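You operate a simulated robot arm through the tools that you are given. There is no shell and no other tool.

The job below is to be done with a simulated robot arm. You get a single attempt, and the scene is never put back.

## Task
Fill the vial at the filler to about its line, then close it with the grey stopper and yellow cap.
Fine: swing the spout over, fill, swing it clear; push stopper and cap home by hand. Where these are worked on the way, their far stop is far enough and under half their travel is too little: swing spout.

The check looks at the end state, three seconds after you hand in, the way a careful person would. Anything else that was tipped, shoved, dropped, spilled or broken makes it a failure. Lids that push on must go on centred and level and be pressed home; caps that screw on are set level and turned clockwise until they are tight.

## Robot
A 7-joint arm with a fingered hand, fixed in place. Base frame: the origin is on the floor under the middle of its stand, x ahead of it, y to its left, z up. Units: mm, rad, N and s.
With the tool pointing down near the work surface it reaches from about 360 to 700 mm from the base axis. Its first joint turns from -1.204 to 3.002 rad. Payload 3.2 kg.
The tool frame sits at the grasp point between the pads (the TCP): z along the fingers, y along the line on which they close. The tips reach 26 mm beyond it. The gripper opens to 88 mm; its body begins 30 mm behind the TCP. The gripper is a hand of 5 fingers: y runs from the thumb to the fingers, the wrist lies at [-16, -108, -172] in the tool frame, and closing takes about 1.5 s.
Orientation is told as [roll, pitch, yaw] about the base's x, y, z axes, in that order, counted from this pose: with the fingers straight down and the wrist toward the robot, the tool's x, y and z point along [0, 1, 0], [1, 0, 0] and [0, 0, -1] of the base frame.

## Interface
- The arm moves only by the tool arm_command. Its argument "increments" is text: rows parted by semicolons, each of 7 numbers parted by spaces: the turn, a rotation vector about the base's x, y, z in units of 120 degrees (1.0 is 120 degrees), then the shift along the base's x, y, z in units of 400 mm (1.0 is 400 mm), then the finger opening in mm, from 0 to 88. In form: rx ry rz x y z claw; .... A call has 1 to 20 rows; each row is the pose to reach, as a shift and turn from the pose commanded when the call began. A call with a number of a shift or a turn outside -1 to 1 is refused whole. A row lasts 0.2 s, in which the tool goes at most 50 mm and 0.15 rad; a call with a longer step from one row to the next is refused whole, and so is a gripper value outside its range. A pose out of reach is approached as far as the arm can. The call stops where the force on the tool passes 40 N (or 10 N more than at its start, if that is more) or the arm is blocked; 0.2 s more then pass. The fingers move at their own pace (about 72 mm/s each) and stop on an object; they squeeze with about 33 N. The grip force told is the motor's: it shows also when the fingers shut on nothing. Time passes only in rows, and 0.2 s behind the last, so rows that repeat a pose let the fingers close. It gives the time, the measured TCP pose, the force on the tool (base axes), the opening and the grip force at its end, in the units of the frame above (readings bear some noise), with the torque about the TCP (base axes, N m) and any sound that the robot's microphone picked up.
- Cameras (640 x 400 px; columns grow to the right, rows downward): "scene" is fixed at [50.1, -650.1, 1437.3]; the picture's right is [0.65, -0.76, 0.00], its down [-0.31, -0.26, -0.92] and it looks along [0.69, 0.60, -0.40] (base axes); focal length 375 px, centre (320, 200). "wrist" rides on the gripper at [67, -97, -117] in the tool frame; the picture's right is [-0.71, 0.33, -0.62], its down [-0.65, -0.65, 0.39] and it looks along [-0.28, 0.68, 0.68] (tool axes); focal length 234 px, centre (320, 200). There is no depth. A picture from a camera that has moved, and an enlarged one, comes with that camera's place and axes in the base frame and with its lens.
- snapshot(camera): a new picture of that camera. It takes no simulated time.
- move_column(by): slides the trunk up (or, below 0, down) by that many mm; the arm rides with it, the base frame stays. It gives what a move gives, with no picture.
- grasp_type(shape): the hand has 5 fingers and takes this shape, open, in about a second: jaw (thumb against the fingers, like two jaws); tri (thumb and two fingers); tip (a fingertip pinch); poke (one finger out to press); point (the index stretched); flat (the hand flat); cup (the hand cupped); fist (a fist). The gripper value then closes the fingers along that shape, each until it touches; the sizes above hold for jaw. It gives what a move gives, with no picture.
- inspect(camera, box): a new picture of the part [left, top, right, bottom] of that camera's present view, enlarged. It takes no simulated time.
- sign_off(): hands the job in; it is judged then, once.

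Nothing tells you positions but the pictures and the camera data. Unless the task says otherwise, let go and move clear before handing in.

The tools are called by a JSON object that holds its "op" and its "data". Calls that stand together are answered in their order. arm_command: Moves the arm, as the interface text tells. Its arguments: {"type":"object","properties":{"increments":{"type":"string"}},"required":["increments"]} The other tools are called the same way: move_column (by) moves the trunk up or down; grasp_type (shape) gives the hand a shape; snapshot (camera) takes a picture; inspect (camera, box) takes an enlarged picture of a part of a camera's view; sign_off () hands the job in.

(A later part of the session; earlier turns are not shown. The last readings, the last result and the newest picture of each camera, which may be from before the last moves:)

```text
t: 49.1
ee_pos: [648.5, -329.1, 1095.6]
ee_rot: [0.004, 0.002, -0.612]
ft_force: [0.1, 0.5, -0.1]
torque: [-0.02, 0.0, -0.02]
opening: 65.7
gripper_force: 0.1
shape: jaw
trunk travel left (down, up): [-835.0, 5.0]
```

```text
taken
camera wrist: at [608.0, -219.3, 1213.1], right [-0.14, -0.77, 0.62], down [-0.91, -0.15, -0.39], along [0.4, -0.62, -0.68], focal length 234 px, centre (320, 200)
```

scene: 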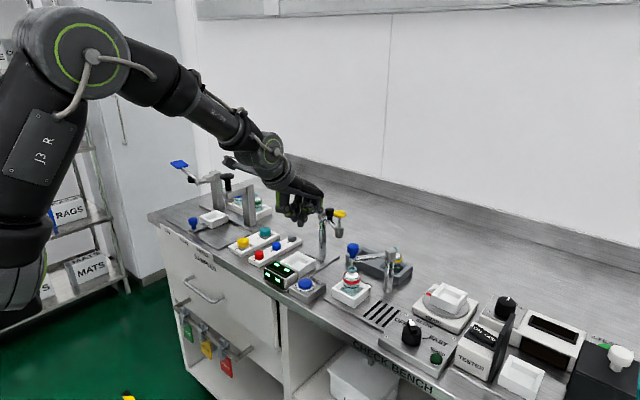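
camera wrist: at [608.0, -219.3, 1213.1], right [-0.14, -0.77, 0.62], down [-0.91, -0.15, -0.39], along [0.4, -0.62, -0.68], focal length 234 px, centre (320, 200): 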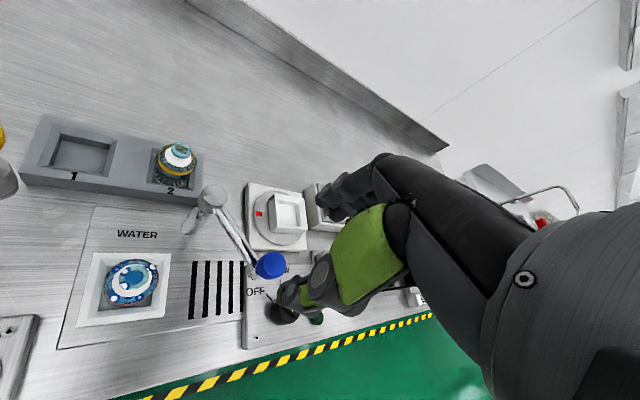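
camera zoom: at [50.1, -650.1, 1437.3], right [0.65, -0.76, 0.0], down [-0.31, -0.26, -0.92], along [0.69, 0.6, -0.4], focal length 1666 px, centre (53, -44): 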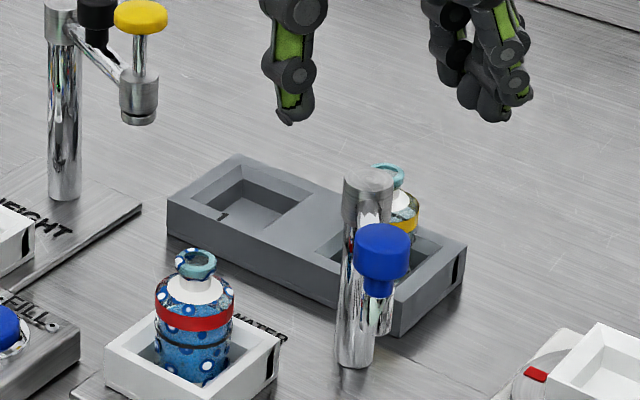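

The spout is exactly back at its starting position and the vial is undisturbed. Now I'll move over to the stoppers for a closer look at the grey one.

{"op": "arm_command", "data": {"increments": "0 0 0.05 -0.06 0.06 0 66; 0 0 0.1 -0.12 0.12 0 66; 0 0 0.15 -0.18 0.18 0 66; 0 0 0.2 -0.22 0.25 0 66; 0 0 0.25 -0.25 0.33 0 66; 0 0 0.2917 -0.26 0.42 0 66; 0 0 0.2917 -0.26 0.52 0 66; 0 0 0.2917 -0.26 0.62 0 66; 0 0 0.2917 -0.24 0.72 0 66; 0 0 0.2917 -0.22 0.82 0 66; 0 0 0.2917 -0.2 0.9 0 66; 0 0 0.2917 -0.2 0.9 0 66"}}

{"op": "snapshot", "data": {"camera": "wrist"}}

{"op": "snapshot", "data": {"camera": "scene"}}

```text
t: 51.7
ee_pos: [573.6, 25.9, 1111.9]
ee_rot: [0.048, -0.019, -0.019]
ft_force: [0.4, 0.1, 0.1]
torque: [-0.02, -0.01, -0.03]
opening: 65.7
gripper_force: 0.1
shape: jaw
trunk travel left (down, up): [-835.0, 5.0]
```

```text
taken
camera wrist: at [475.2, 88.7, 1231.6], right [0.31, -0.74, 0.59], down [-0.66, -0.62, -0.43], along [0.69, -0.26, -0.68], focal length 234 px, centre (320, 200)
```

wrist: 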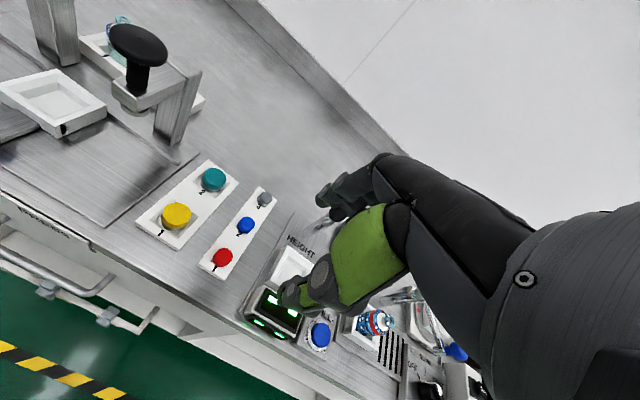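

```text
taken
```

scene: 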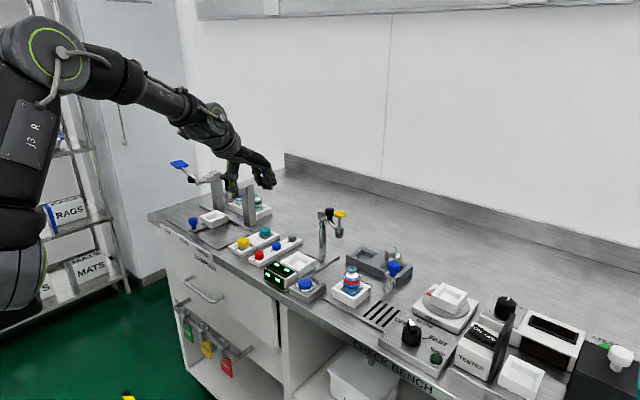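

The final pose is slightly off the command, probably lag. I'll hold for a moment and re-read it.

{"op": "arm_command", "data": {"increments": "0 0 0 0 0 0 66; 0 0 0 0 0 0 66"}}

{"op": "inspect", "data": {"camera": "wrist", "box": [130, 150, 300, 290]}}

```text
t: 52.3
ee_pos: [572.5, 23.1, 1108.9]
ee_rot: [0.049, -0.012, -0.023]
ft_force: [0.4, -0.1, 0.8]
torque: [0.0, 0.0, 0.01]
opening: 65.4
gripper_force: 0.0
shape: jaw
trunk travel left (down, up): [-835.0, 5.0]
```

```text
2.86 times, centred on (215, 220) of wrist
camera zoom: at [476.2, 86.8, 1229.3], right [0.31, -0.74, 0.59], down [-0.66, -0.61, -0.43], along [0.68, -0.26, -0.68], focal length 669 px, centre (620, 143)
```

zoom: 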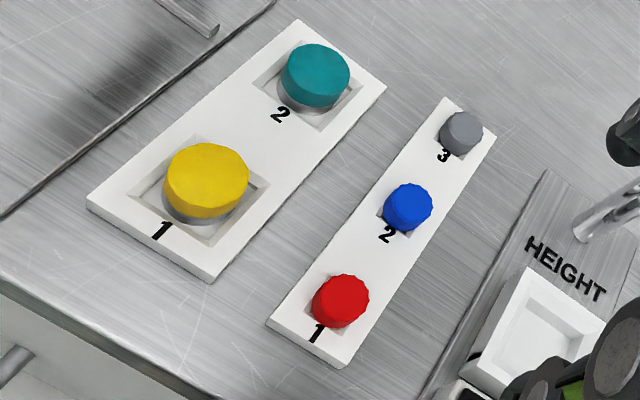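

The grey stopper is confirmed at about (734, 54), standing roughly 12 mm proud of its tray. I'll check how the tri and tip shapes look before picking.

{"op": "grasp_type", "data": {"shape": "tri"}}

{"op": "inspect", "data": {"camera": "scene", "box": [210, 140, 310, 220]}}

{"op": "inspect", "data": {"camera": "wrist", "box": [240, 140, 440, 320]}}

```text
t: 53.2
ee_pos: [573.0, 22.1, 1107.1]
ee_rot: [0.049, -0.007, -0.025]
ft_force: [0.4, -0.6, -0.3]
torque: [-0.02, -0.01, 0.0]
opening: 87.6
gripper_force: 0.1
shape: tri
trunk travel left (down, up): [-835.0, 5.0]
```

```text
5.00 times, centred on (260, 180) of scene
camera zoom: at [50.1, -650.1, 1437.3], right [0.65, -0.76, 0.0], down [-0.31, -0.26, -0.92], along [0.69, 0.6, -0.4], focal length 1874 px, centre (620, 300)
```

zoom: 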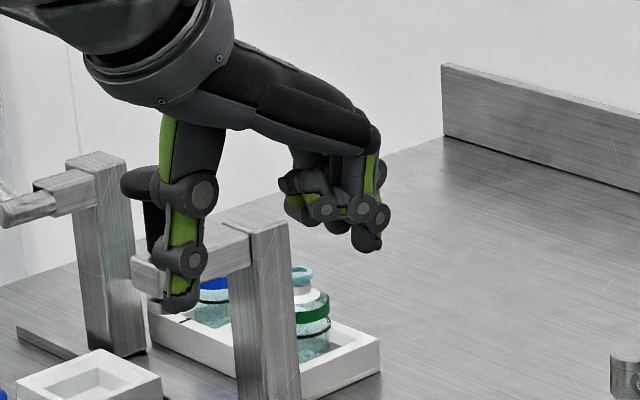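

```text
2.22 times, centred on (340, 230) of wrist
camera zoom: at [476.9, 85.9, 1227.0], right [0.31, -0.75, 0.59], down [-0.67, -0.61, -0.42], along [0.68, -0.26, -0.69], focal length 520 px, centre (276, 133)
```

zoom: 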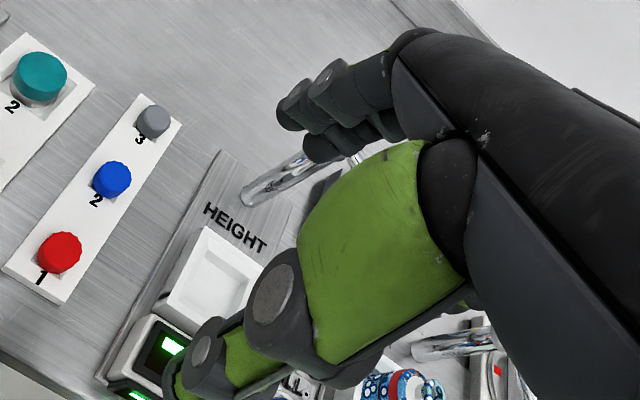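

Tri looks suitable: a thumb against two fingers with the rest curled. I'll close it partway here to see where the pinch lands.

{"op": "arm_command", "data": {"increments": "0 0 0 0 0 0 50; 0 0 0 0 0 0 24; 0 0 0 0 0 0 24; 0 0 0 0 0 0 24"}}

{"op": "inspect", "data": {"camera": "scene", "box": [220, 140, 300, 220]}}

{"op": "inspect", "data": {"camera": "wrist", "box": [240, 140, 440, 320]}}

```text
t: 54.2
ee_pos: [572.4, 24.2, 1105.1]
ee_rot: [0.051, -0.004, -0.027]
ft_force: [0.1, 0.7, -0.2]
torque: [0.02, -0.03, 0.02]
opening: 24.5
gripper_force: 0.0
shape: tri
trunk travel left (down, up): [-835.0, 5.0]
```

```text
5.00 times, centred on (260, 180) of scene
camera zoom: at [50.1, -650.1, 1437.3], right [0.65, -0.76, 0.0], down [-0.31, -0.26, -0.92], along [0.69, 0.6, -0.4], focal length 1874 px, centre (620, 300)
```

zoom: 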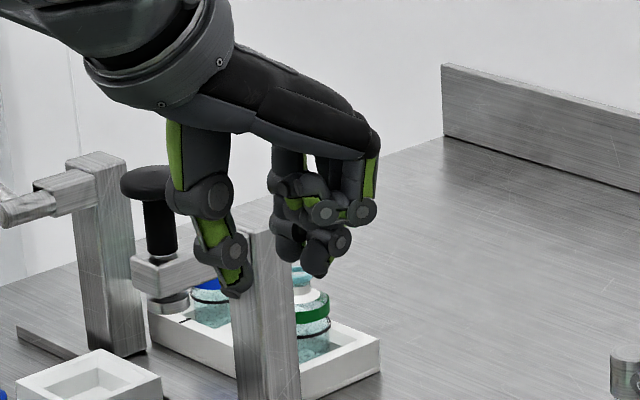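

```text
2.22 times, centred on (340, 230) of wrist
camera zoom: at [476.9, 85.9, 1225.8], right [0.31, -0.75, 0.59], down [-0.67, -0.61, -0.42], along [0.68, -0.26, -0.69], focal length 520 px, centre (276, 133)
```

zoom: 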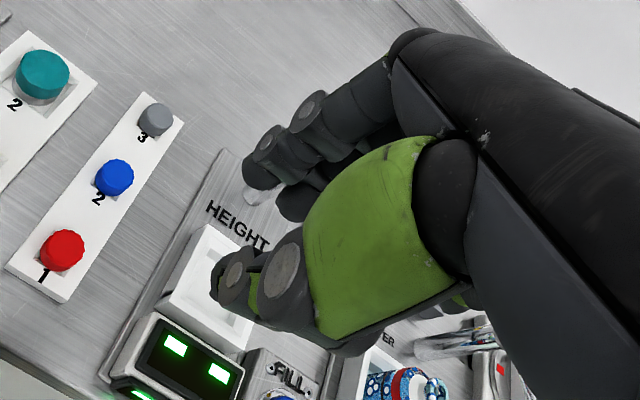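

The tri pinch is centred on the TCP. I'll correct the small tilt and move in above the grey stopper.

{"op": "arm_command", "data": {"increments": "-0.008 0 0.004 0.07 0.02 0 44; -0.016 0.001 0.009 0.14 0.04 0 44; -0.0244 0.002 0.0129 0.22 0.06 -0.04 44; -0.0244 0.002 0.0129 0.3 0.0725 -0.1 44; -0.0244 0.002 0.0129 0.37 0.0725 -0.16 44; -0.0244 0.002 0.0129 0.4 0.0725 -0.2 44; -0.0244 0.002 0.0129 0.4 0.0725 -0.2 44"}}

{"op": "snapshot", "data": {"camera": "wrist"}}

{"op": "inspect", "data": {"camera": "scene", "box": [220, 150, 360, 270]}}

```text
t: 55.8
ee_pos: [696.6, 39.4, 1021.1]
ee_rot: [-0.048, 0.007, 0.026]
ft_force: [-0.4, 0.5, -0.4]
torque: [-0.01, 0.01, -0.01]
opening: 43.4
gripper_force: 0.0
shape: tri
out of reach, approached as far as the arm can: row 5, 6, 7
trunk travel left (down, up): [-835.0, 5.0]
```

```text
taken
camera wrist: at [599.2, 108.7, 1134.8], right [0.35, -0.67, 0.66], down [-0.64, -0.68, -0.35], along [0.68, -0.29, -0.67], focal length 234 px, centre (320, 200)
```

wrist: 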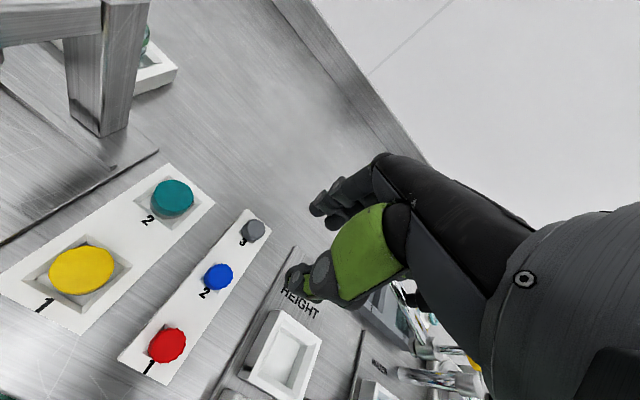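

```text
3.33 times, centred on (290, 210) of scene
camera zoom: at [50.1, -650.1, 1437.3], right [0.65, -0.76, 0.0], down [-0.31, -0.26, -0.92], along [0.69, 0.6, -0.4], focal length 1249 px, centre (420, 167)
```

zoom: 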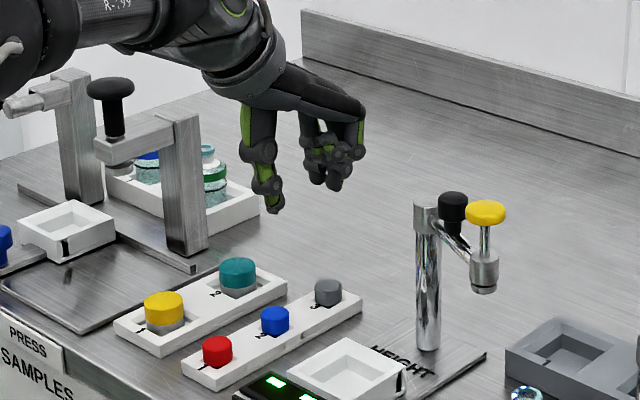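

The arm ran short at this height. I'll level the hand again and try a lower approach, since the forearm geometry should improve lower down.

{"op": "arm_command", "data": {"increments": "0.012 -0.002 -0.006 0 0 -0.04 44; 0.0235 -0.003 -0.0125 0 0.015 -0.1 44; 0.0235 -0.003 -0.0125 0 0.03 -0.16 44; 0.0235 -0.003 -0.0125 0 0.03 -0.16 44"}}

{"op": "arm_command", "data": {"increments": "0 0 0 0.04 0 0 44; 0 0 0 0.08 0 0 44; 0 0 0 0.08 0 0 44"}}

{"op": "snapshot", "data": {"camera": "wrist"}}

{"op": "snapshot", "data": {"camera": "scene"}}

```text
t: 56.8
ee_pos: [691.3, 50.0, 957.8]
ee_rot: [0.0, -0.002, -0.003]
ft_force: [-0.1, -0.9, 1.0]
torque: [0.0, 0.02, -0.02]
opening: 43.6
gripper_force: 0.1
shape: tri
out of reach, approached as far as the arm can: row 3, 4
trunk travel left (down, up): [-835.0, 5.0]
```

```text
t: 57.6
ee_pos: [696.6, 41.2, 960.6]
ee_rot: [0.002, -0.002, 0.0]
ft_force: [0.9, -0.4, -0.7]
torque: [0.01, 0.01, 0.0]
opening: 43.7
gripper_force: 0.1
shape: tri
out of reach, approached as far as the arm can: row 1, 2, 3
trunk travel left (down, up): [-835.0, 5.0]
```

```text
taken
camera wrist: at [598.5, 107.0, 1077.2], right [0.33, -0.71, 0.62], down [-0.65, -0.65, -0.39], along [0.68, -0.28, -0.68], focal length 234 px, centre (320, 200)
```

wrist: 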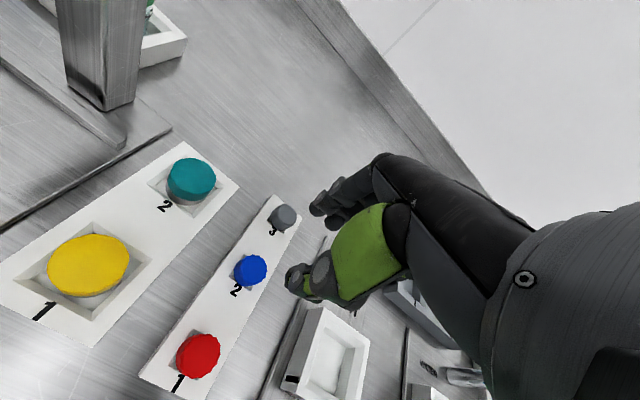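

```text
taken
```

scene: 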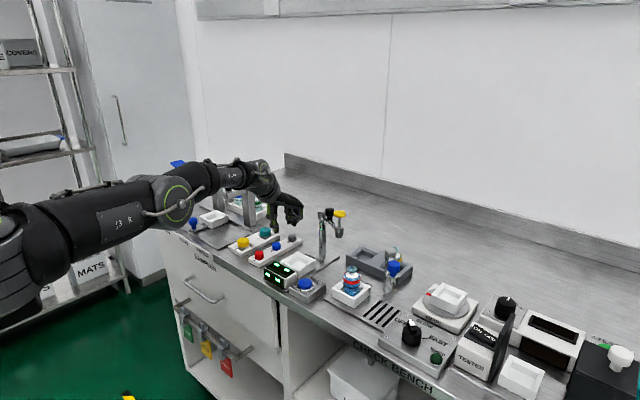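

The arm is at full extension here: its shoulder looks offset to about y ≈ -170, so the grey stopper is at the edge of reach for a vertical hand. I'll look closely at the stopper while I plan a tilted or lower-trunk approach.

{"op": "inspect", "data": {"camera": "wrist", "box": [220, 180, 320, 300]}}

{"op": "inspect", "data": {"camera": "scene", "box": [225, 215, 315, 285]}}

```text
3.33 times, centred on (270, 240) of wrist
camera zoom: at [598.5, 107.0, 1077.2], right [0.33, -0.71, 0.62], down [-0.65, -0.65, -0.39], along [0.68, -0.28, -0.68], focal length 781 px, centre (487, 67)
```

zoom: 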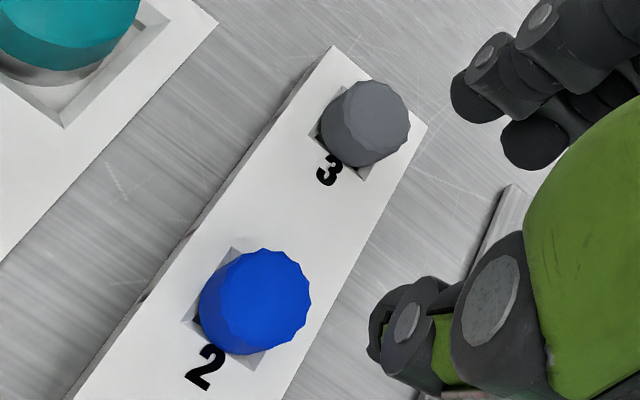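

```text
5.71 times, centred on (270, 250) of scene
camera zoom: at [50.1, -650.1, 1437.3], right [0.65, -0.76, 0.0], down [-0.31, -0.26, -0.92], along [0.69, 0.6, -0.4], focal length 2142 px, centre (606, -86)
```

zoom: 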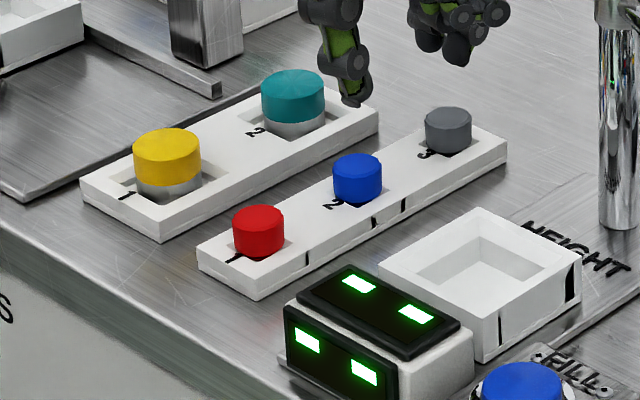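

The stopper actually stands about 16 mm proud, which helps. First I need to leave the straight-arm posture: I'll go up and slightly back along a curved path.

{"op": "arm_command", "data": {"increments": "0 0 0 -0.01 0 0.06 44; 0 0 0 -0.03 0 0.12 44; 0 0 0 -0.06 0 0.18 44; 0 0 0 -0.06 0 0.18 44"}}

{"op": "snapshot", "data": {"camera": "scene"}}

```text
t: 58.6
ee_pos: [671.6, 40.4, 1031.3]
ee_rot: [0.002, 0.0, 0.0]
ft_force: [-0.1, 0.3, 0.5]
torque: [0.02, 0.02, 0.0]
opening: 43.7
gripper_force: 0.1
shape: tri
trunk travel left (down, up): [-835.0, 5.0]
```

```text
taken
```

scene: 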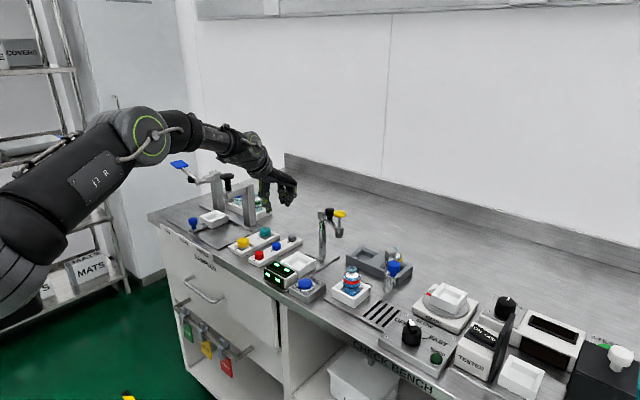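

Now the arm is elbow-up again. I'll retract to a safe spot and check the tip shape as an alternative.

{"op": "arm_command", "data": {"increments": "0 0 0 -0.07 -0.03 0.03 44; 0 0 0 -0.15 -0.06 0.06 44; 0 0 0 -0.23 -0.1 0.1 44; 0 0 0 -0.31 -0.15 0.15 44; 0 0 0 -0.38 -0.2 0.2 44; 0 0 0 -0.38 -0.2 0.2 44"}}

{"op": "grasp_type", "data": {"shape": "tip"}}

{"op": "arm_command", "data": {"increments": "0 0 0 0 0 0 50; 0 0 0 0 0 0 24; 0 0 0 0 0 0 24; 0 0 0 0 0 0 24"}}

{"op": "inspect", "data": {"camera": "wrist", "box": [240, 140, 440, 320]}}

{"op": "snapshot", "data": {"camera": "scene"}}

```text
t: 60.0
ee_pos: [521.5, -38.7, 1111.1]
ee_rot: [-0.002, -0.001, 0.001]
ft_force: [-0.2, -0.5, 0.3]
torque: [-0.01, 0.04, -0.01]
opening: 43.9
gripper_force: 0.1
shape: tri
trunk travel left (down, up): [-835.0, 5.0]
```

```text
t: 60.9
ee_pos: [521.9, -39.4, 1111.8]
ee_rot: [0.001, 0.0, 0.0]
ft_force: [0.4, 0.2, 0.3]
torque: [0.0, -0.02, -0.02]
opening: 87.8
gripper_force: 0.0
shape: tip
trunk travel left (down, up): [-835.0, 5.0]
```

```text
t: 61.9
ee_pos: [521.9, -39.5, 1110.7]
ee_rot: [0.003, -0.001, 0.002]
ft_force: [-0.1, 0.0, 0.3]
torque: [0.0, 0.03, 0.01]
opening: 24.5
gripper_force: 0.0
shape: tip
trunk travel left (down, up): [-835.0, 5.0]
```

```text
2.22 times, centred on (340, 230) of wrist
camera zoom: at [424.4, 26.6, 1228.5], right [0.33, -0.71, 0.62], down [-0.65, -0.65, -0.39], along [0.68, -0.28, -0.68], focal length 520 px, centre (276, 133)
```

zoom: 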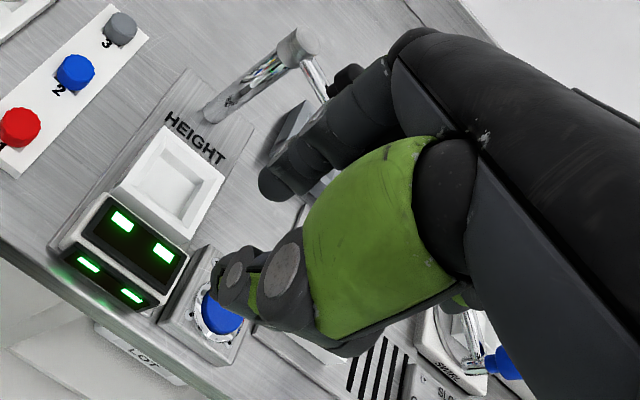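

```text
taken
```

scene: 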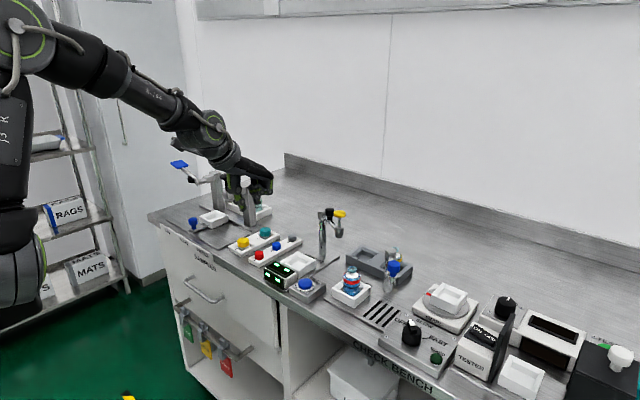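

In tip shape the finger and thumb oppose each other cleanly. For the far stopper I'll lower the trunk and use a sideways-tilted pinch that gains reach while keeping the pinch axis level. First, lower the trunk from this safe spot.

{"op": "move_column", "data": {"by": -130}}

{"op": "arm_command", "data": {"increments": "-0.0342 -0.0219 0.0498 -0.01 0 0.02 44; -0.0684 -0.0438 0.0996 -0.02 0 0.05 44; -0.1026 -0.0657 0.1495 -0.02 0 0.08 44; -0.1368 -0.0876 0.1993 -0.02 0 0.1 44; -0.171 -0.1096 0.2491 -0.02 0 0.1 44; -0.2051 -0.1315 0.2989 -0.02 0 0.1 44; -0.2393 -0.1534 0.3488 -0.02 0 0.1 44; -0.2735 -0.1753 0.3986 -0.02 0 0.1 44; -0.3077 -0.1972 0.4484 -0.02 0 0.1 44; -0.3077 -0.1972 0.4484 -0.02 0 0.1 44"}}

{"op": "snapshot", "data": {"camera": "scene"}}

{"op": "snapshot", "data": {"camera": "wrist"}}

```text
t: 63.5
ee_pos: [521.1, -40.2, 980.5]
ee_rot: [0.001, -0.001, 0.002]
ft_force: [0.4, 0.6, 0.0]
torque: [0.0, 0.01, 0.03]
opening: 24.4
gripper_force: 0.1
shape: tip
trunk travel left (down, up): [-705.0, 135.0]
```

```text
t: 65.7
ee_pos: [514.4, -40.3, 1020.3]
ee_rot: [-0.734, -0.051, 1.008]
ft_force: [-0.6, 0.3, -0.1]
torque: [0.04, 0.01, 0.0]
opening: 43.5
gripper_force: 0.1
shape: tip
trunk travel left (down, up): [-705.0, 135.0]
```

```text
taken
```

scene: 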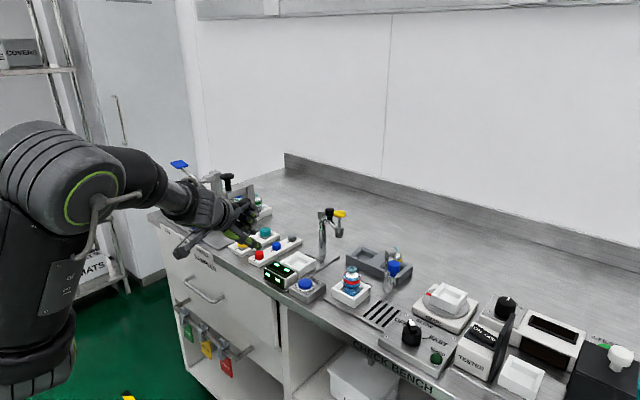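

```text
taken
camera wrist: at [352.3, -55.5, 1058.7], right [0.24, 0.18, 0.95], down [0.27, -0.95, 0.11], along [0.93, 0.23, -0.28], focal length 234 px, centre (320, 200)
```

wrist: 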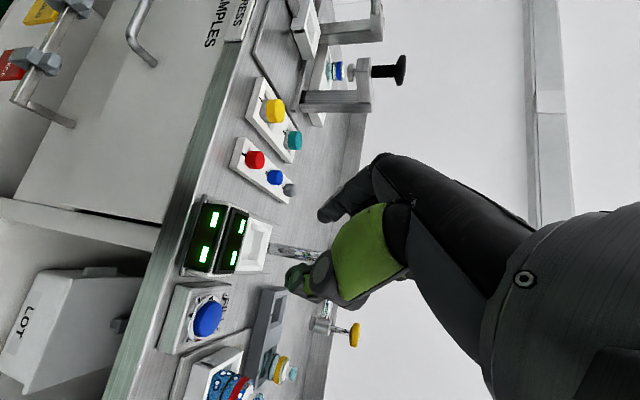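

The tilted orientation is reached exactly. I'll move to a pre-grasp pose above the grey stopper.

{"op": "arm_command", "data": {"increments": "0 0 0 0.08 0.035 0 44; 0 0 0 0.17 0.075 0 44; 0 0 0 0.26 0.12 0 44; 0 0 0 0.35 0.165 -0.02 44; 0 0 0 0.44 0.21 -0.05 44; 0 0 0 0.524 0.256 -0.08 44; 0 0 0 0.524 0.256 -0.08 44"}}

{"op": "snapshot", "data": {"camera": "wrist"}}

{"op": "inspect", "data": {"camera": "scene", "box": [220, 170, 350, 270]}}

{"op": "snapshot", "data": {"camera": "scene"}}

```text
t: 67.3
ee_pos: [723.2, 63.6, 990.7]
ee_rot: [-0.734, -0.051, 1.009]
ft_force: [-0.4, 0.2, -0.4]
torque: [0.03, 0.0, -0.02]
opening: 43.5
gripper_force: 0.0
shape: tip
trunk travel left (down, up): [-705.0, 135.0]
```

```text
taken
camera wrist: at [562.3, 47.2, 1027.8], right [0.24, 0.18, 0.95], down [0.27, -0.96, 0.11], along [0.93, 0.23, -0.28], focal length 234 px, centre (320, 200)
```

wrist: 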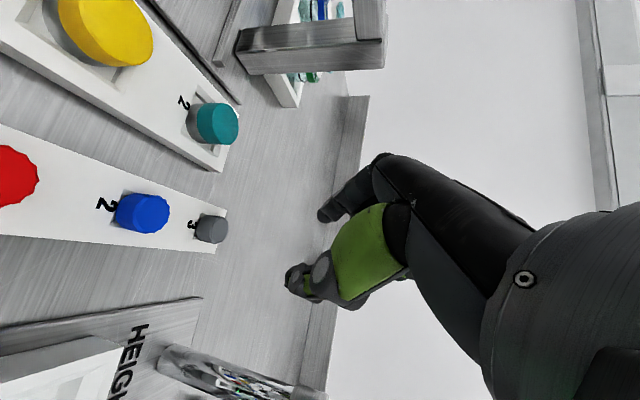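

```text
4.00 times, centred on (285, 220) of scene
camera zoom: at [50.1, -650.1, 1437.3], right [0.65, -0.76, 0.0], down [-0.31, -0.26, -0.92], along [0.69, 0.6, -0.4], focal length 1499 px, centre (460, 120)
```

zoom: 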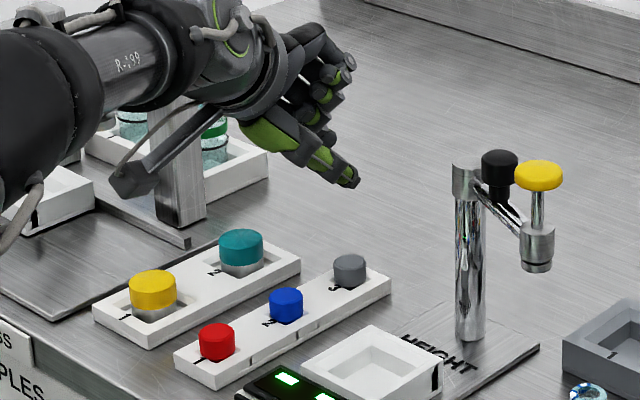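

```text
taken
```

scene: 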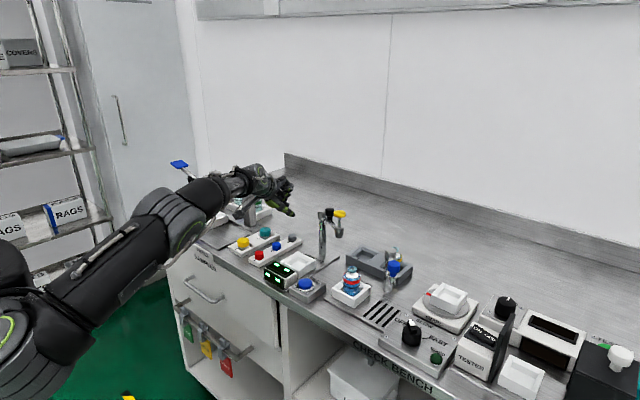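

No reach problems in this pose. I'll check alignment with zoomed views before descending.

{"op": "inspect", "data": {"camera": "wrist", "box": [170, 190, 340, 310]}}

{"op": "inspect", "data": {"camera": "scene", "box": [265, 190, 325, 260]}}

```text
3.33 times, centred on (255, 250) of wrist
camera zoom: at [562.3, 47.2, 1027.8], right [0.24, 0.18, 0.95], down [0.27, -0.96, 0.11], along [0.93, 0.23, -0.28], focal length 781 px, centre (537, 33)
```

zoom: 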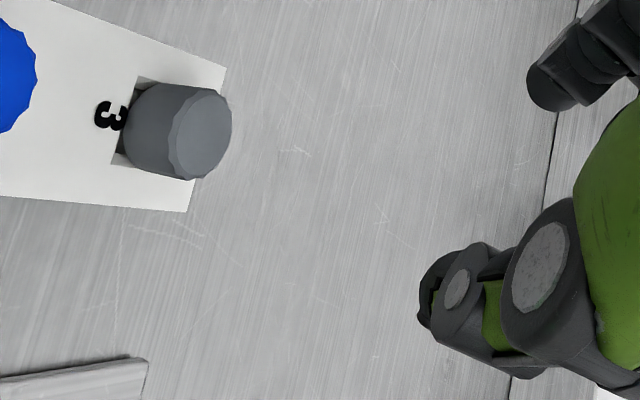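

```text
5.71 times, centred on (295, 225) of scene
camera zoom: at [50.1, -650.1, 1437.3], right [0.65, -0.76, 0.0], down [-0.31, -0.26, -0.92], along [0.69, 0.6, -0.4], focal length 2142 px, centre (463, 57)
```

zoom: 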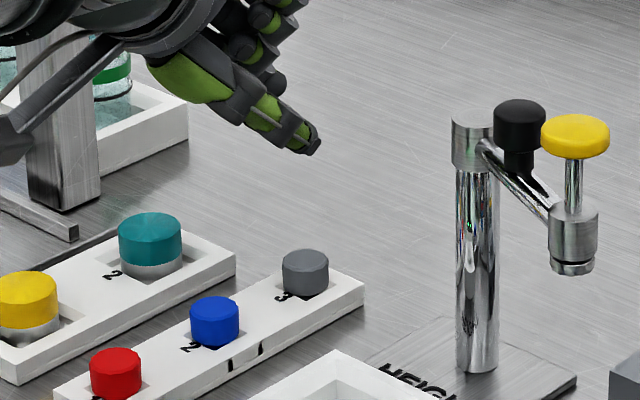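

The stopper axis is at about (733.5, 54.5) with its top near z = 893. I'll descend around it, slowing near the tray.

{"op": "arm_command", "data": {"increments": "0 0 0 0 -0.004 -0.06 44; 0 0 0 -0.001 -0.0075 -0.12 44; 0 0 0 -0.001 -0.0075 -0.165 44; 0 0 0 -0.001 -0.0075 -0.165 44"}}

{"op": "inspect", "data": {"camera": "wrist", "box": [210, 170, 380, 310]}}

{"op": "inspect", "data": {"camera": "scene", "box": [265, 200, 325, 260]}}

```text
t: 68.3
ee_pos: [722.9, 60.7, 921.0]
ee_rot: [-0.732, -0.052, 1.005]
ft_force: [0.6, -0.6, -0.7]
torque: [0.04, -0.01, 0.0]
opening: 43.4
gripper_force: 0.0
shape: tip
trunk travel left (down, up): [-705.0, 135.0]
```

```text
2.86 times, centred on (295, 240) of wrist
camera zoom: at [561.9, 44.0, 958.9], right [0.24, 0.18, 0.95], down [0.27, -0.96, 0.11], along [0.93, 0.23, -0.28], focal length 669 px, centre (391, 86)
```

zoom: 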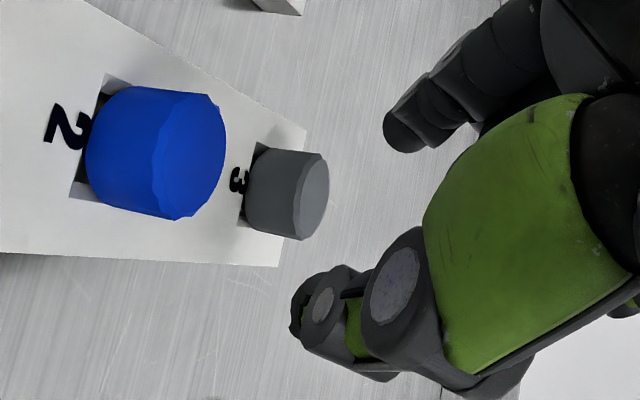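

```text
6.67 times, centred on (295, 230) of scene
camera zoom: at [50.1, -650.1, 1437.3], right [0.65, -0.76, 0.0], down [-0.31, -0.26, -0.92], along [0.69, 0.6, -0.4], focal length 2499 px, centre (487, 0)
```

zoom: 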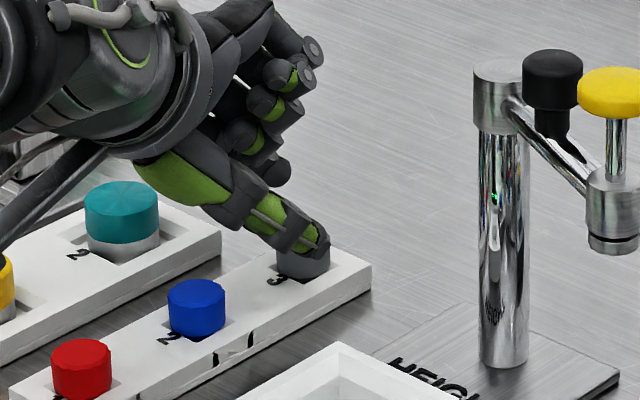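

Alignment looks good, with the stopper centred between finger and thumb. I'll make the final descent.

{"op": "arm_command", "data": {"increments": "0 0 0 0 0 -0.02 44; 0 0 0 0 0 -0.035 44; 0 0 0 0 0 -0.045 44; 0 0 0 0 0 -0.045 44"}}

{"op": "inspect", "data": {"camera": "wrist", "box": [210, 170, 380, 310]}}

{"op": "inspect", "data": {"camera": "scene", "box": [265, 200, 325, 260]}}

```text
t: 69.3
ee_pos: [722.9, 60.2, 905.2]
ee_rot: [-0.733, -0.053, 1.006]
ft_force: [0.0, -0.3, -0.5]
torque: [0.03, -0.02, 0.0]
opening: 43.4
gripper_force: 0.1
shape: tip
trunk travel left (down, up): [-705.0, 135.0]
```

```text
2.86 times, centred on (295, 240) of wrist
camera zoom: at [562.2, 43.6, 942.3], right [0.24, 0.18, 0.95], down [0.27, -0.96, 0.11], along [0.93, 0.23, -0.28], focal length 669 px, centre (391, 86)
```

zoom: 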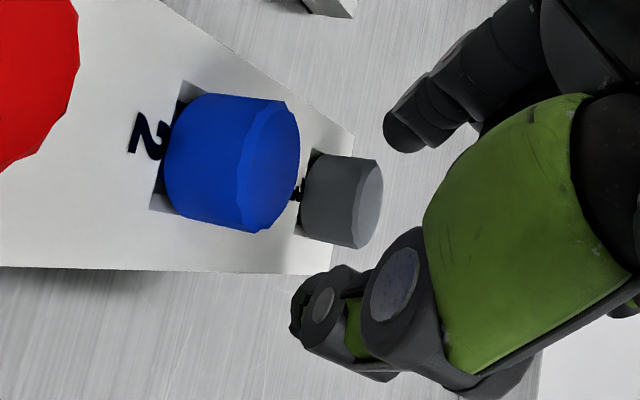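

```text
6.67 times, centred on (295, 230) of scene
camera zoom: at [50.1, -650.1, 1437.3], right [0.65, -0.76, 0.0], down [-0.31, -0.26, -0.92], along [0.69, 0.6, -0.4], focal length 2499 px, centre (487, 0)
```

zoom: 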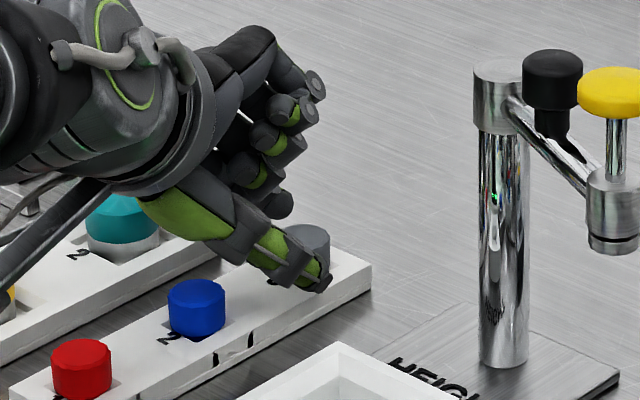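

The thumb tip hangs a little low while wide open. I'll rise slightly, narrow the opening, and come down again so it doesn't brush the tray edge.

{"op": "arm_command", "data": {"increments": "0 0 0 0 0 0.03 44; 0 0 0 0 0 0.06 40; 0 0 0 0 0 0.06 34; 0 0 0 0 0 0.06 34"}}

{"op": "inspect", "data": {"camera": "wrist", "box": [210, 170, 380, 310]}}

```text
t: 70.3
ee_pos: [723.5, 60.5, 928.2]
ee_rot: [-0.732, -0.053, 1.006]
ft_force: [0.7, 0.0, 0.0]
torque: [0.0, -0.04, -0.02]
opening: 34.5
gripper_force: 0.0
shape: tip
trunk travel left (down, up): [-705.0, 135.0]
```

```text
2.86 times, centred on (295, 240) of wrist
camera zoom: at [561.9, 44.2, 966.0], right [0.24, 0.18, 0.95], down [0.27, -0.96, 0.11], along [0.93, 0.23, -0.28], focal length 669 px, centre (391, 86)
```

zoom: 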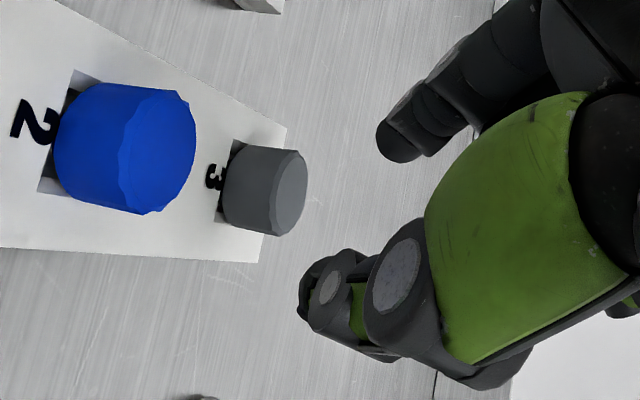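

The stopper sits slightly nearer the finger than the thumb. I'll shift about 3 mm and descend partway, then check again.

{"op": "arm_command", "data": {"increments": "0 0 0 -0.002 0.0075 0 34; 0 0 0 -0.002 0.0075 -0.02 34; 0 0 0 -0.002 0.0075 -0.04 34; 0 0 0 -0.002 0.0075 -0.04 34"}}

{"op": "inspect", "data": {"camera": "wrist", "box": [240, 190, 360, 290]}}

{"op": "inspect", "data": {"camera": "scene", "box": [275, 215, 315, 255]}}

```text
t: 71.3
ee_pos: [720.0, 62.3, 912.9]
ee_rot: [-0.733, -0.053, 1.006]
ft_force: [-0.8, 0.7, 0.7]
torque: [-0.03, 0.02, -0.01]
opening: 34.2
gripper_force: 0.0
shape: tip
trunk travel left (down, up): [-705.0, 135.0]
```

```text
4.00 times, centred on (300, 240) of wrist
camera zoom: at [560.2, 46.9, 950.5], right [0.24, 0.18, 0.95], down [0.27, -0.96, 0.11], along [0.93, 0.23, -0.28], focal length 937 px, centre (400, 40)
```

zoom: 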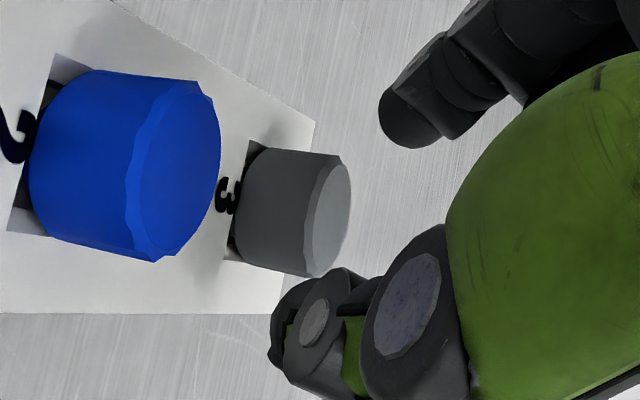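

```text
10.00 times, centred on (295, 235) of scene
camera zoom: at [50.1, -650.1, 1437.3], right [0.65, -0.76, 0.0], down [-0.31, -0.26, -0.92], along [0.69, 0.6, -0.4], focal length 3748 px, centre (570, -150)
```

zoom: 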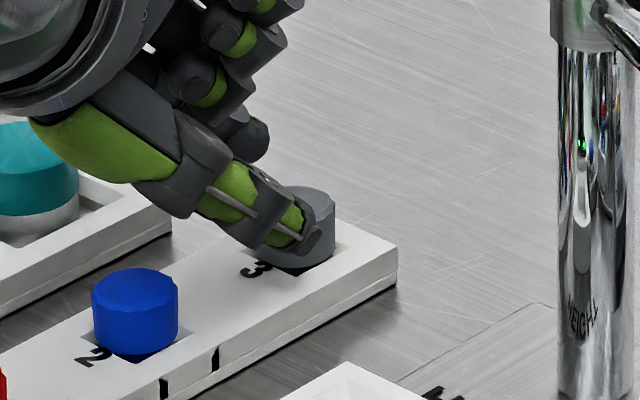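

Things line up to within a couple of millimetres. I'll make a small correction and lower to grasp height.

{"op": "arm_command", "data": {"increments": "0 0 0 0.0015 -0.0035 -0.01 34; 0 0 0 0.0015 -0.0035 -0.02 34; 0 0 0 0.0015 -0.0035 -0.028 34; 0 0 0 0.0015 -0.0035 -0.028 34"}}

{"op": "inspect", "data": {"camera": "wrist", "box": [240, 190, 360, 290]}}

{"op": "inspect", "data": {"camera": "scene", "box": [275, 215, 315, 255]}}

```text
t: 72.3
ee_pos: [722.6, 60.9, 902.4]
ee_rot: [-0.736, -0.052, 1.005]
ft_force: [0.2, -0.2, 0.2]
torque: [0.01, 0.0, -0.02]
opening: 34.1
gripper_force: 0.0
shape: tip
trunk travel left (down, up): [-705.0, 135.0]
```

```text
4.00 times, centred on (300, 240) of wrist
camera zoom: at [561.7, 45.1, 939.5], right [0.24, 0.18, 0.95], down [0.27, -0.96, 0.11], along [0.93, 0.23, -0.28], focal length 937 px, centre (400, 40)
```

zoom: 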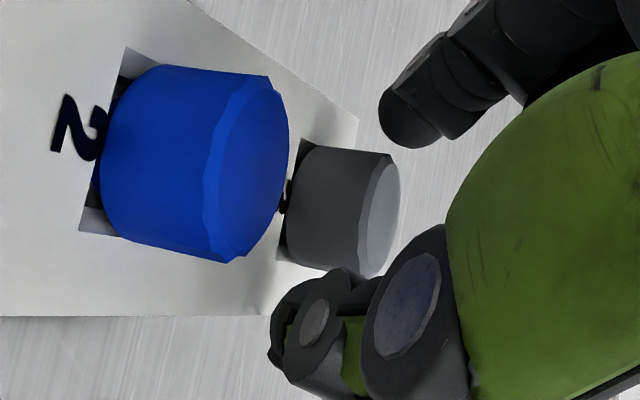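

```text
10.00 times, centred on (295, 235) of scene
camera zoom: at [50.1, -650.1, 1437.3], right [0.65, -0.76, 0.0], down [-0.31, -0.26, -0.92], along [0.69, 0.6, -0.4], focal length 3748 px, centre (570, -150)
```

zoom: 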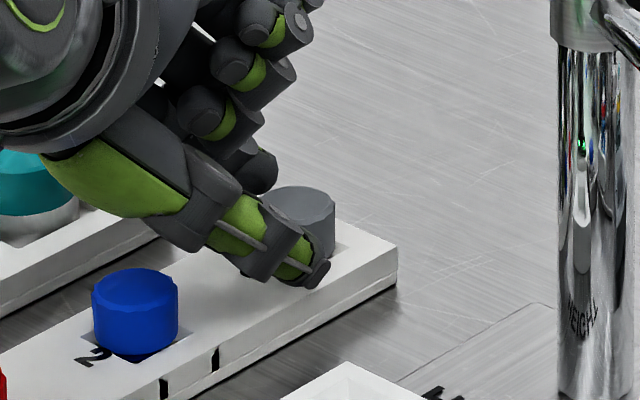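

Both tips now reach below the stopper's top, with a few millimetres to the tray. I'll lower 2.5 mm more and close slowly.

{"op": "arm_command", "data": {"increments": "0 0 0 0 0 -0.006 34; 0 0 0 0 0 -0.006 30; 0 0 0 0 0 -0.006 27; 0 0 0 0 0 -0.006 24; 0 0 0 0 0 -0.006 21; 0 0 0 0 0 -0.006 18; 0 0 0 0 0 -0.006 15; 0 0 0 0 0 -0.006 12"}}

{"op": "inspect", "data": {"camera": "wrist", "box": [240, 190, 360, 290]}}

{"op": "inspect", "data": {"camera": "scene", "box": [275, 215, 315, 255]}}

```text
t: 74.1
ee_pos: [723.0, 62.8, 899.7]
ee_rot: [-0.731, -0.053, 1.004]
ft_force: [-0.7, 0.7, 0.9]
torque: [-0.02, 0.01, 0.0]
opening: 13.6
gripper_force: 0.0
shape: tip
trunk travel left (down, up): [-705.0, 135.0]
```

```text
4.00 times, centred on (300, 240) of wrist
camera zoom: at [561.3, 45.7, 937.6], right [0.24, 0.18, 0.95], down [0.27, -0.96, 0.11], along [0.93, 0.23, -0.28], focal length 937 px, centre (400, 40)
```

zoom: 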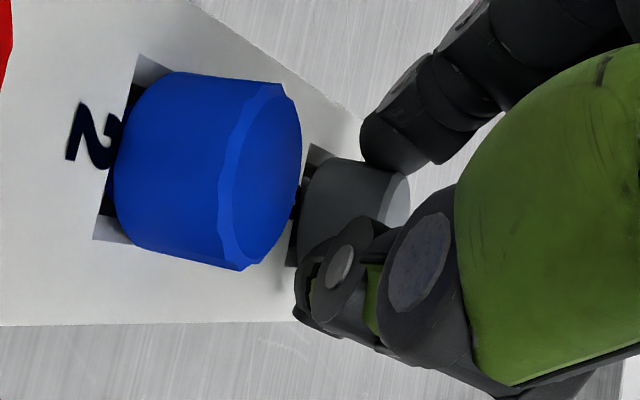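

```text
10.00 times, centred on (295, 235) of scene
camera zoom: at [50.1, -650.1, 1437.3], right [0.65, -0.76, 0.0], down [-0.31, -0.26, -0.92], along [0.69, 0.6, -0.4], focal length 3748 px, centre (570, -150)
```

zoom: 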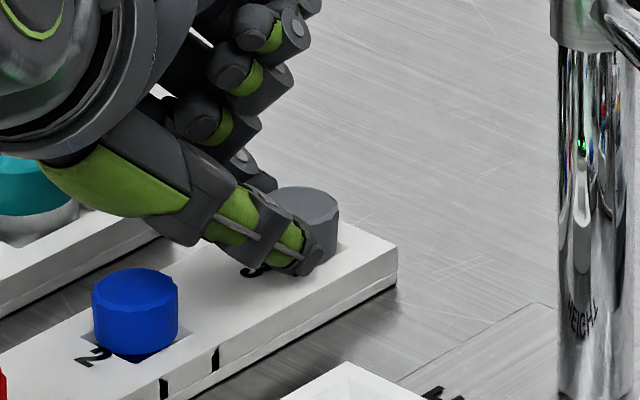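

Not gripping yet, so I'll keep closing until there's a squeeze.

{"op": "arm_command", "data": {"increments": "0 0 0 0 0 0 10; 0 0 0 0 0 0 6; 0 0 0 0 0 0 2; 0 0 0 0 0 0 0; 0 0 0 0 0 0 0"}}

{"op": "inspect", "data": {"camera": "wrist", "box": [240, 190, 360, 290]}}

{"op": "inspect", "data": {"camera": "scene", "box": [275, 215, 315, 255]}}

```text
t: 75.3
ee_pos: [719.6, 61.1, 901.3]
ee_rot: [-0.735, -0.054, 1.005]
ft_force: [-5.5, 1.5, 4.5]
torque: [0.05, 0.01, 0.01]
opening: 2.0
gripper_force: 33.0
shape: tip
trunk travel left (down, up): [-705.0, 135.0]
```

```text
4.00 times, centred on (300, 240) of wrist
camera zoom: at [559.8, 45.9, 938.6], right [0.24, 0.18, 0.95], down [0.27, -0.96, 0.11], along [0.93, 0.23, -0.28], focal length 937 px, centre (400, 40)
```

zoom: 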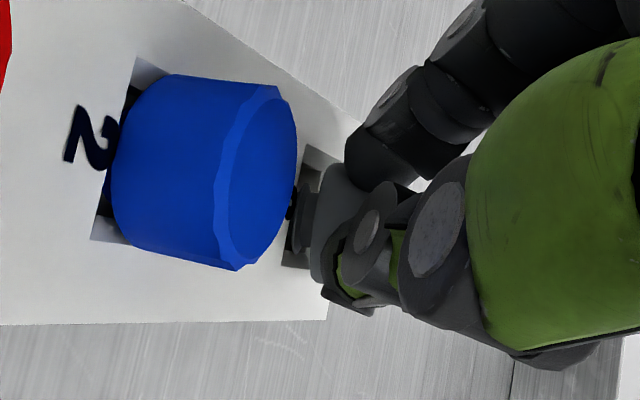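

```text
10.00 times, centred on (295, 235) of scene
camera zoom: at [50.1, -650.1, 1437.3], right [0.65, -0.76, 0.0], down [-0.31, -0.26, -0.92], along [0.69, 0.6, -0.4], focal length 3748 px, centre (570, -150)
```

zoom: 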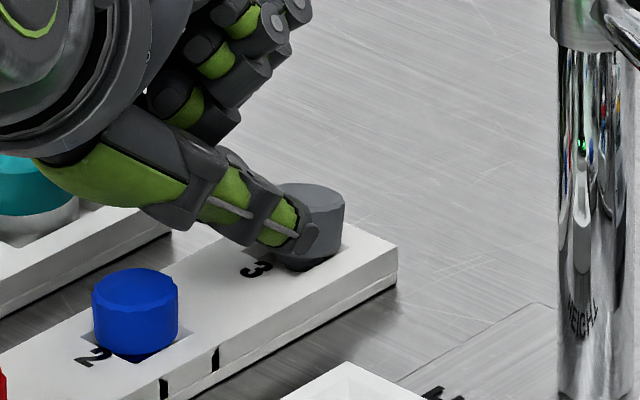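

The pinch caught the near side of the stopper and squeezed it outward a little. I'll reopen and check how the stopper sits.

{"op": "arm_command", "data": {"increments": "0 0 0 0 0 0 10; 0 0 0 0 0 0 24; 0 0 0 0 0 0 36; 0 0 0 0 0 0 36; 0 0 0 0 0 0 36"}}

{"op": "inspect", "data": {"camera": "wrist", "box": [240, 190, 360, 290]}}

{"op": "inspect", "data": {"camera": "scene", "box": [275, 215, 315, 255]}}

```text
t: 76.5
ee_pos: [723.1, 61.4, 899.1]
ee_rot: [-0.733, -0.05, 1.005]
ft_force: [0.4, 1.0, -0.1]
torque: [-0.01, 0.0, -0.02]
opening: 35.4
gripper_force: 0.1
shape: tip
trunk travel left (down, up): [-705.0, 135.0]
```

```text
4.00 times, centred on (300, 240) of wrist
camera zoom: at [561.7, 45.4, 937.2], right [0.24, 0.18, 0.95], down [0.27, -0.96, 0.11], along [0.93, 0.23, -0.28], focal length 937 px, centre (400, 40)
```

zoom: 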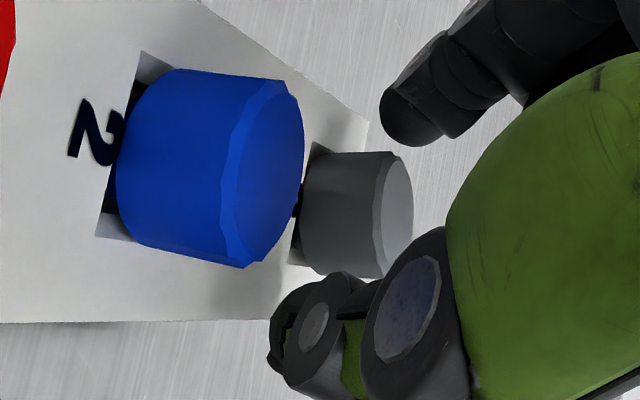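

```text
10.00 times, centred on (295, 235) of scene
camera zoom: at [50.1, -650.1, 1437.3], right [0.65, -0.76, 0.0], down [-0.31, -0.26, -0.92], along [0.69, 0.6, -0.4], focal length 3748 px, centre (570, -150)
```

zoom: 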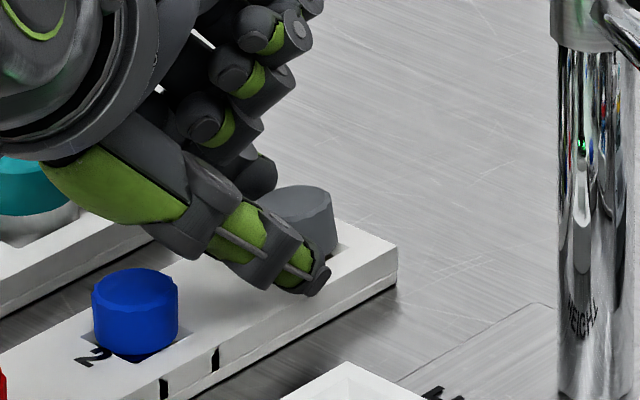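

The stopper settled back upright. I'll shift the hand about 5 mm further out so the pads straddle its centre, then close again.

{"op": "arm_command", "data": {"increments": "0 0 0 0.006 -0.003 0 36; 0 0 0 0.0115 -0.0065 -0.002 36; 0 0 0 0.0115 -0.0065 -0.002 36"}}

{"op": "arm_command", "data": {"increments": "0 0 0 0 0 0 28; 0 0 0 0 0 0 20; 0 0 0 0 0 0 16; 0 0 0 0 0 0 13; 0 0 0 0 0 0 11; 0 0 0 0 0 0 9; 0 0 0 0 0 0 8"}}

{"op": "inspect", "data": {"camera": "wrist", "box": [240, 190, 360, 290]}}

{"op": "inspect", "data": {"camera": "scene", "box": [275, 215, 315, 255]}}

```text
t: 77.3
ee_pos: [726.1, 59.5, 898.0]
ee_rot: [-0.734, -0.051, 1.005]
ft_force: [0.4, 0.2, -0.5]
torque: [-0.03, 0.0, 0.03]
opening: 35.4
gripper_force: 0.0
shape: tip
trunk travel left (down, up): [-705.0, 135.0]
```

```text
t: 78.9
ee_pos: [727.4, 59.0, 898.0]
ee_rot: [-0.735, -0.051, 1.005]
ft_force: [0.0, -0.6, -0.2]
torque: [-0.02, 0.0, -0.01]
opening: 17.4
gripper_force: 33.0
shape: tip
trunk travel left (down, up): [-705.0, 135.0]
```

```text
4.00 times, centred on (300, 240) of wrist
camera zoom: at [565.6, 42.6, 935.8], right [0.24, 0.18, 0.95], down [0.27, -0.96, 0.11], along [0.93, 0.23, -0.28], focal length 937 px, centre (400, 40)
```

zoom: 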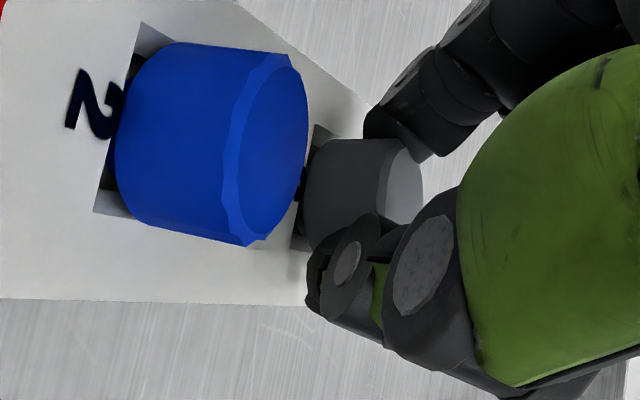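

```text
10.00 times, centred on (295, 235) of scene
camera zoom: at [50.1, -650.1, 1437.3], right [0.65, -0.76, 0.0], down [-0.31, -0.26, -0.92], along [0.69, 0.6, -0.4], focal length 3748 px, centre (570, -150)
```

zoom: 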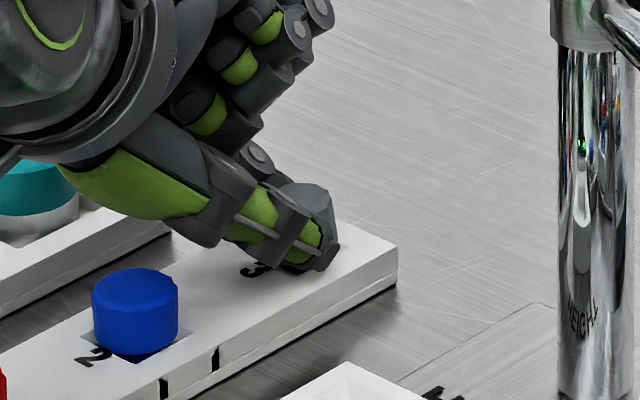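

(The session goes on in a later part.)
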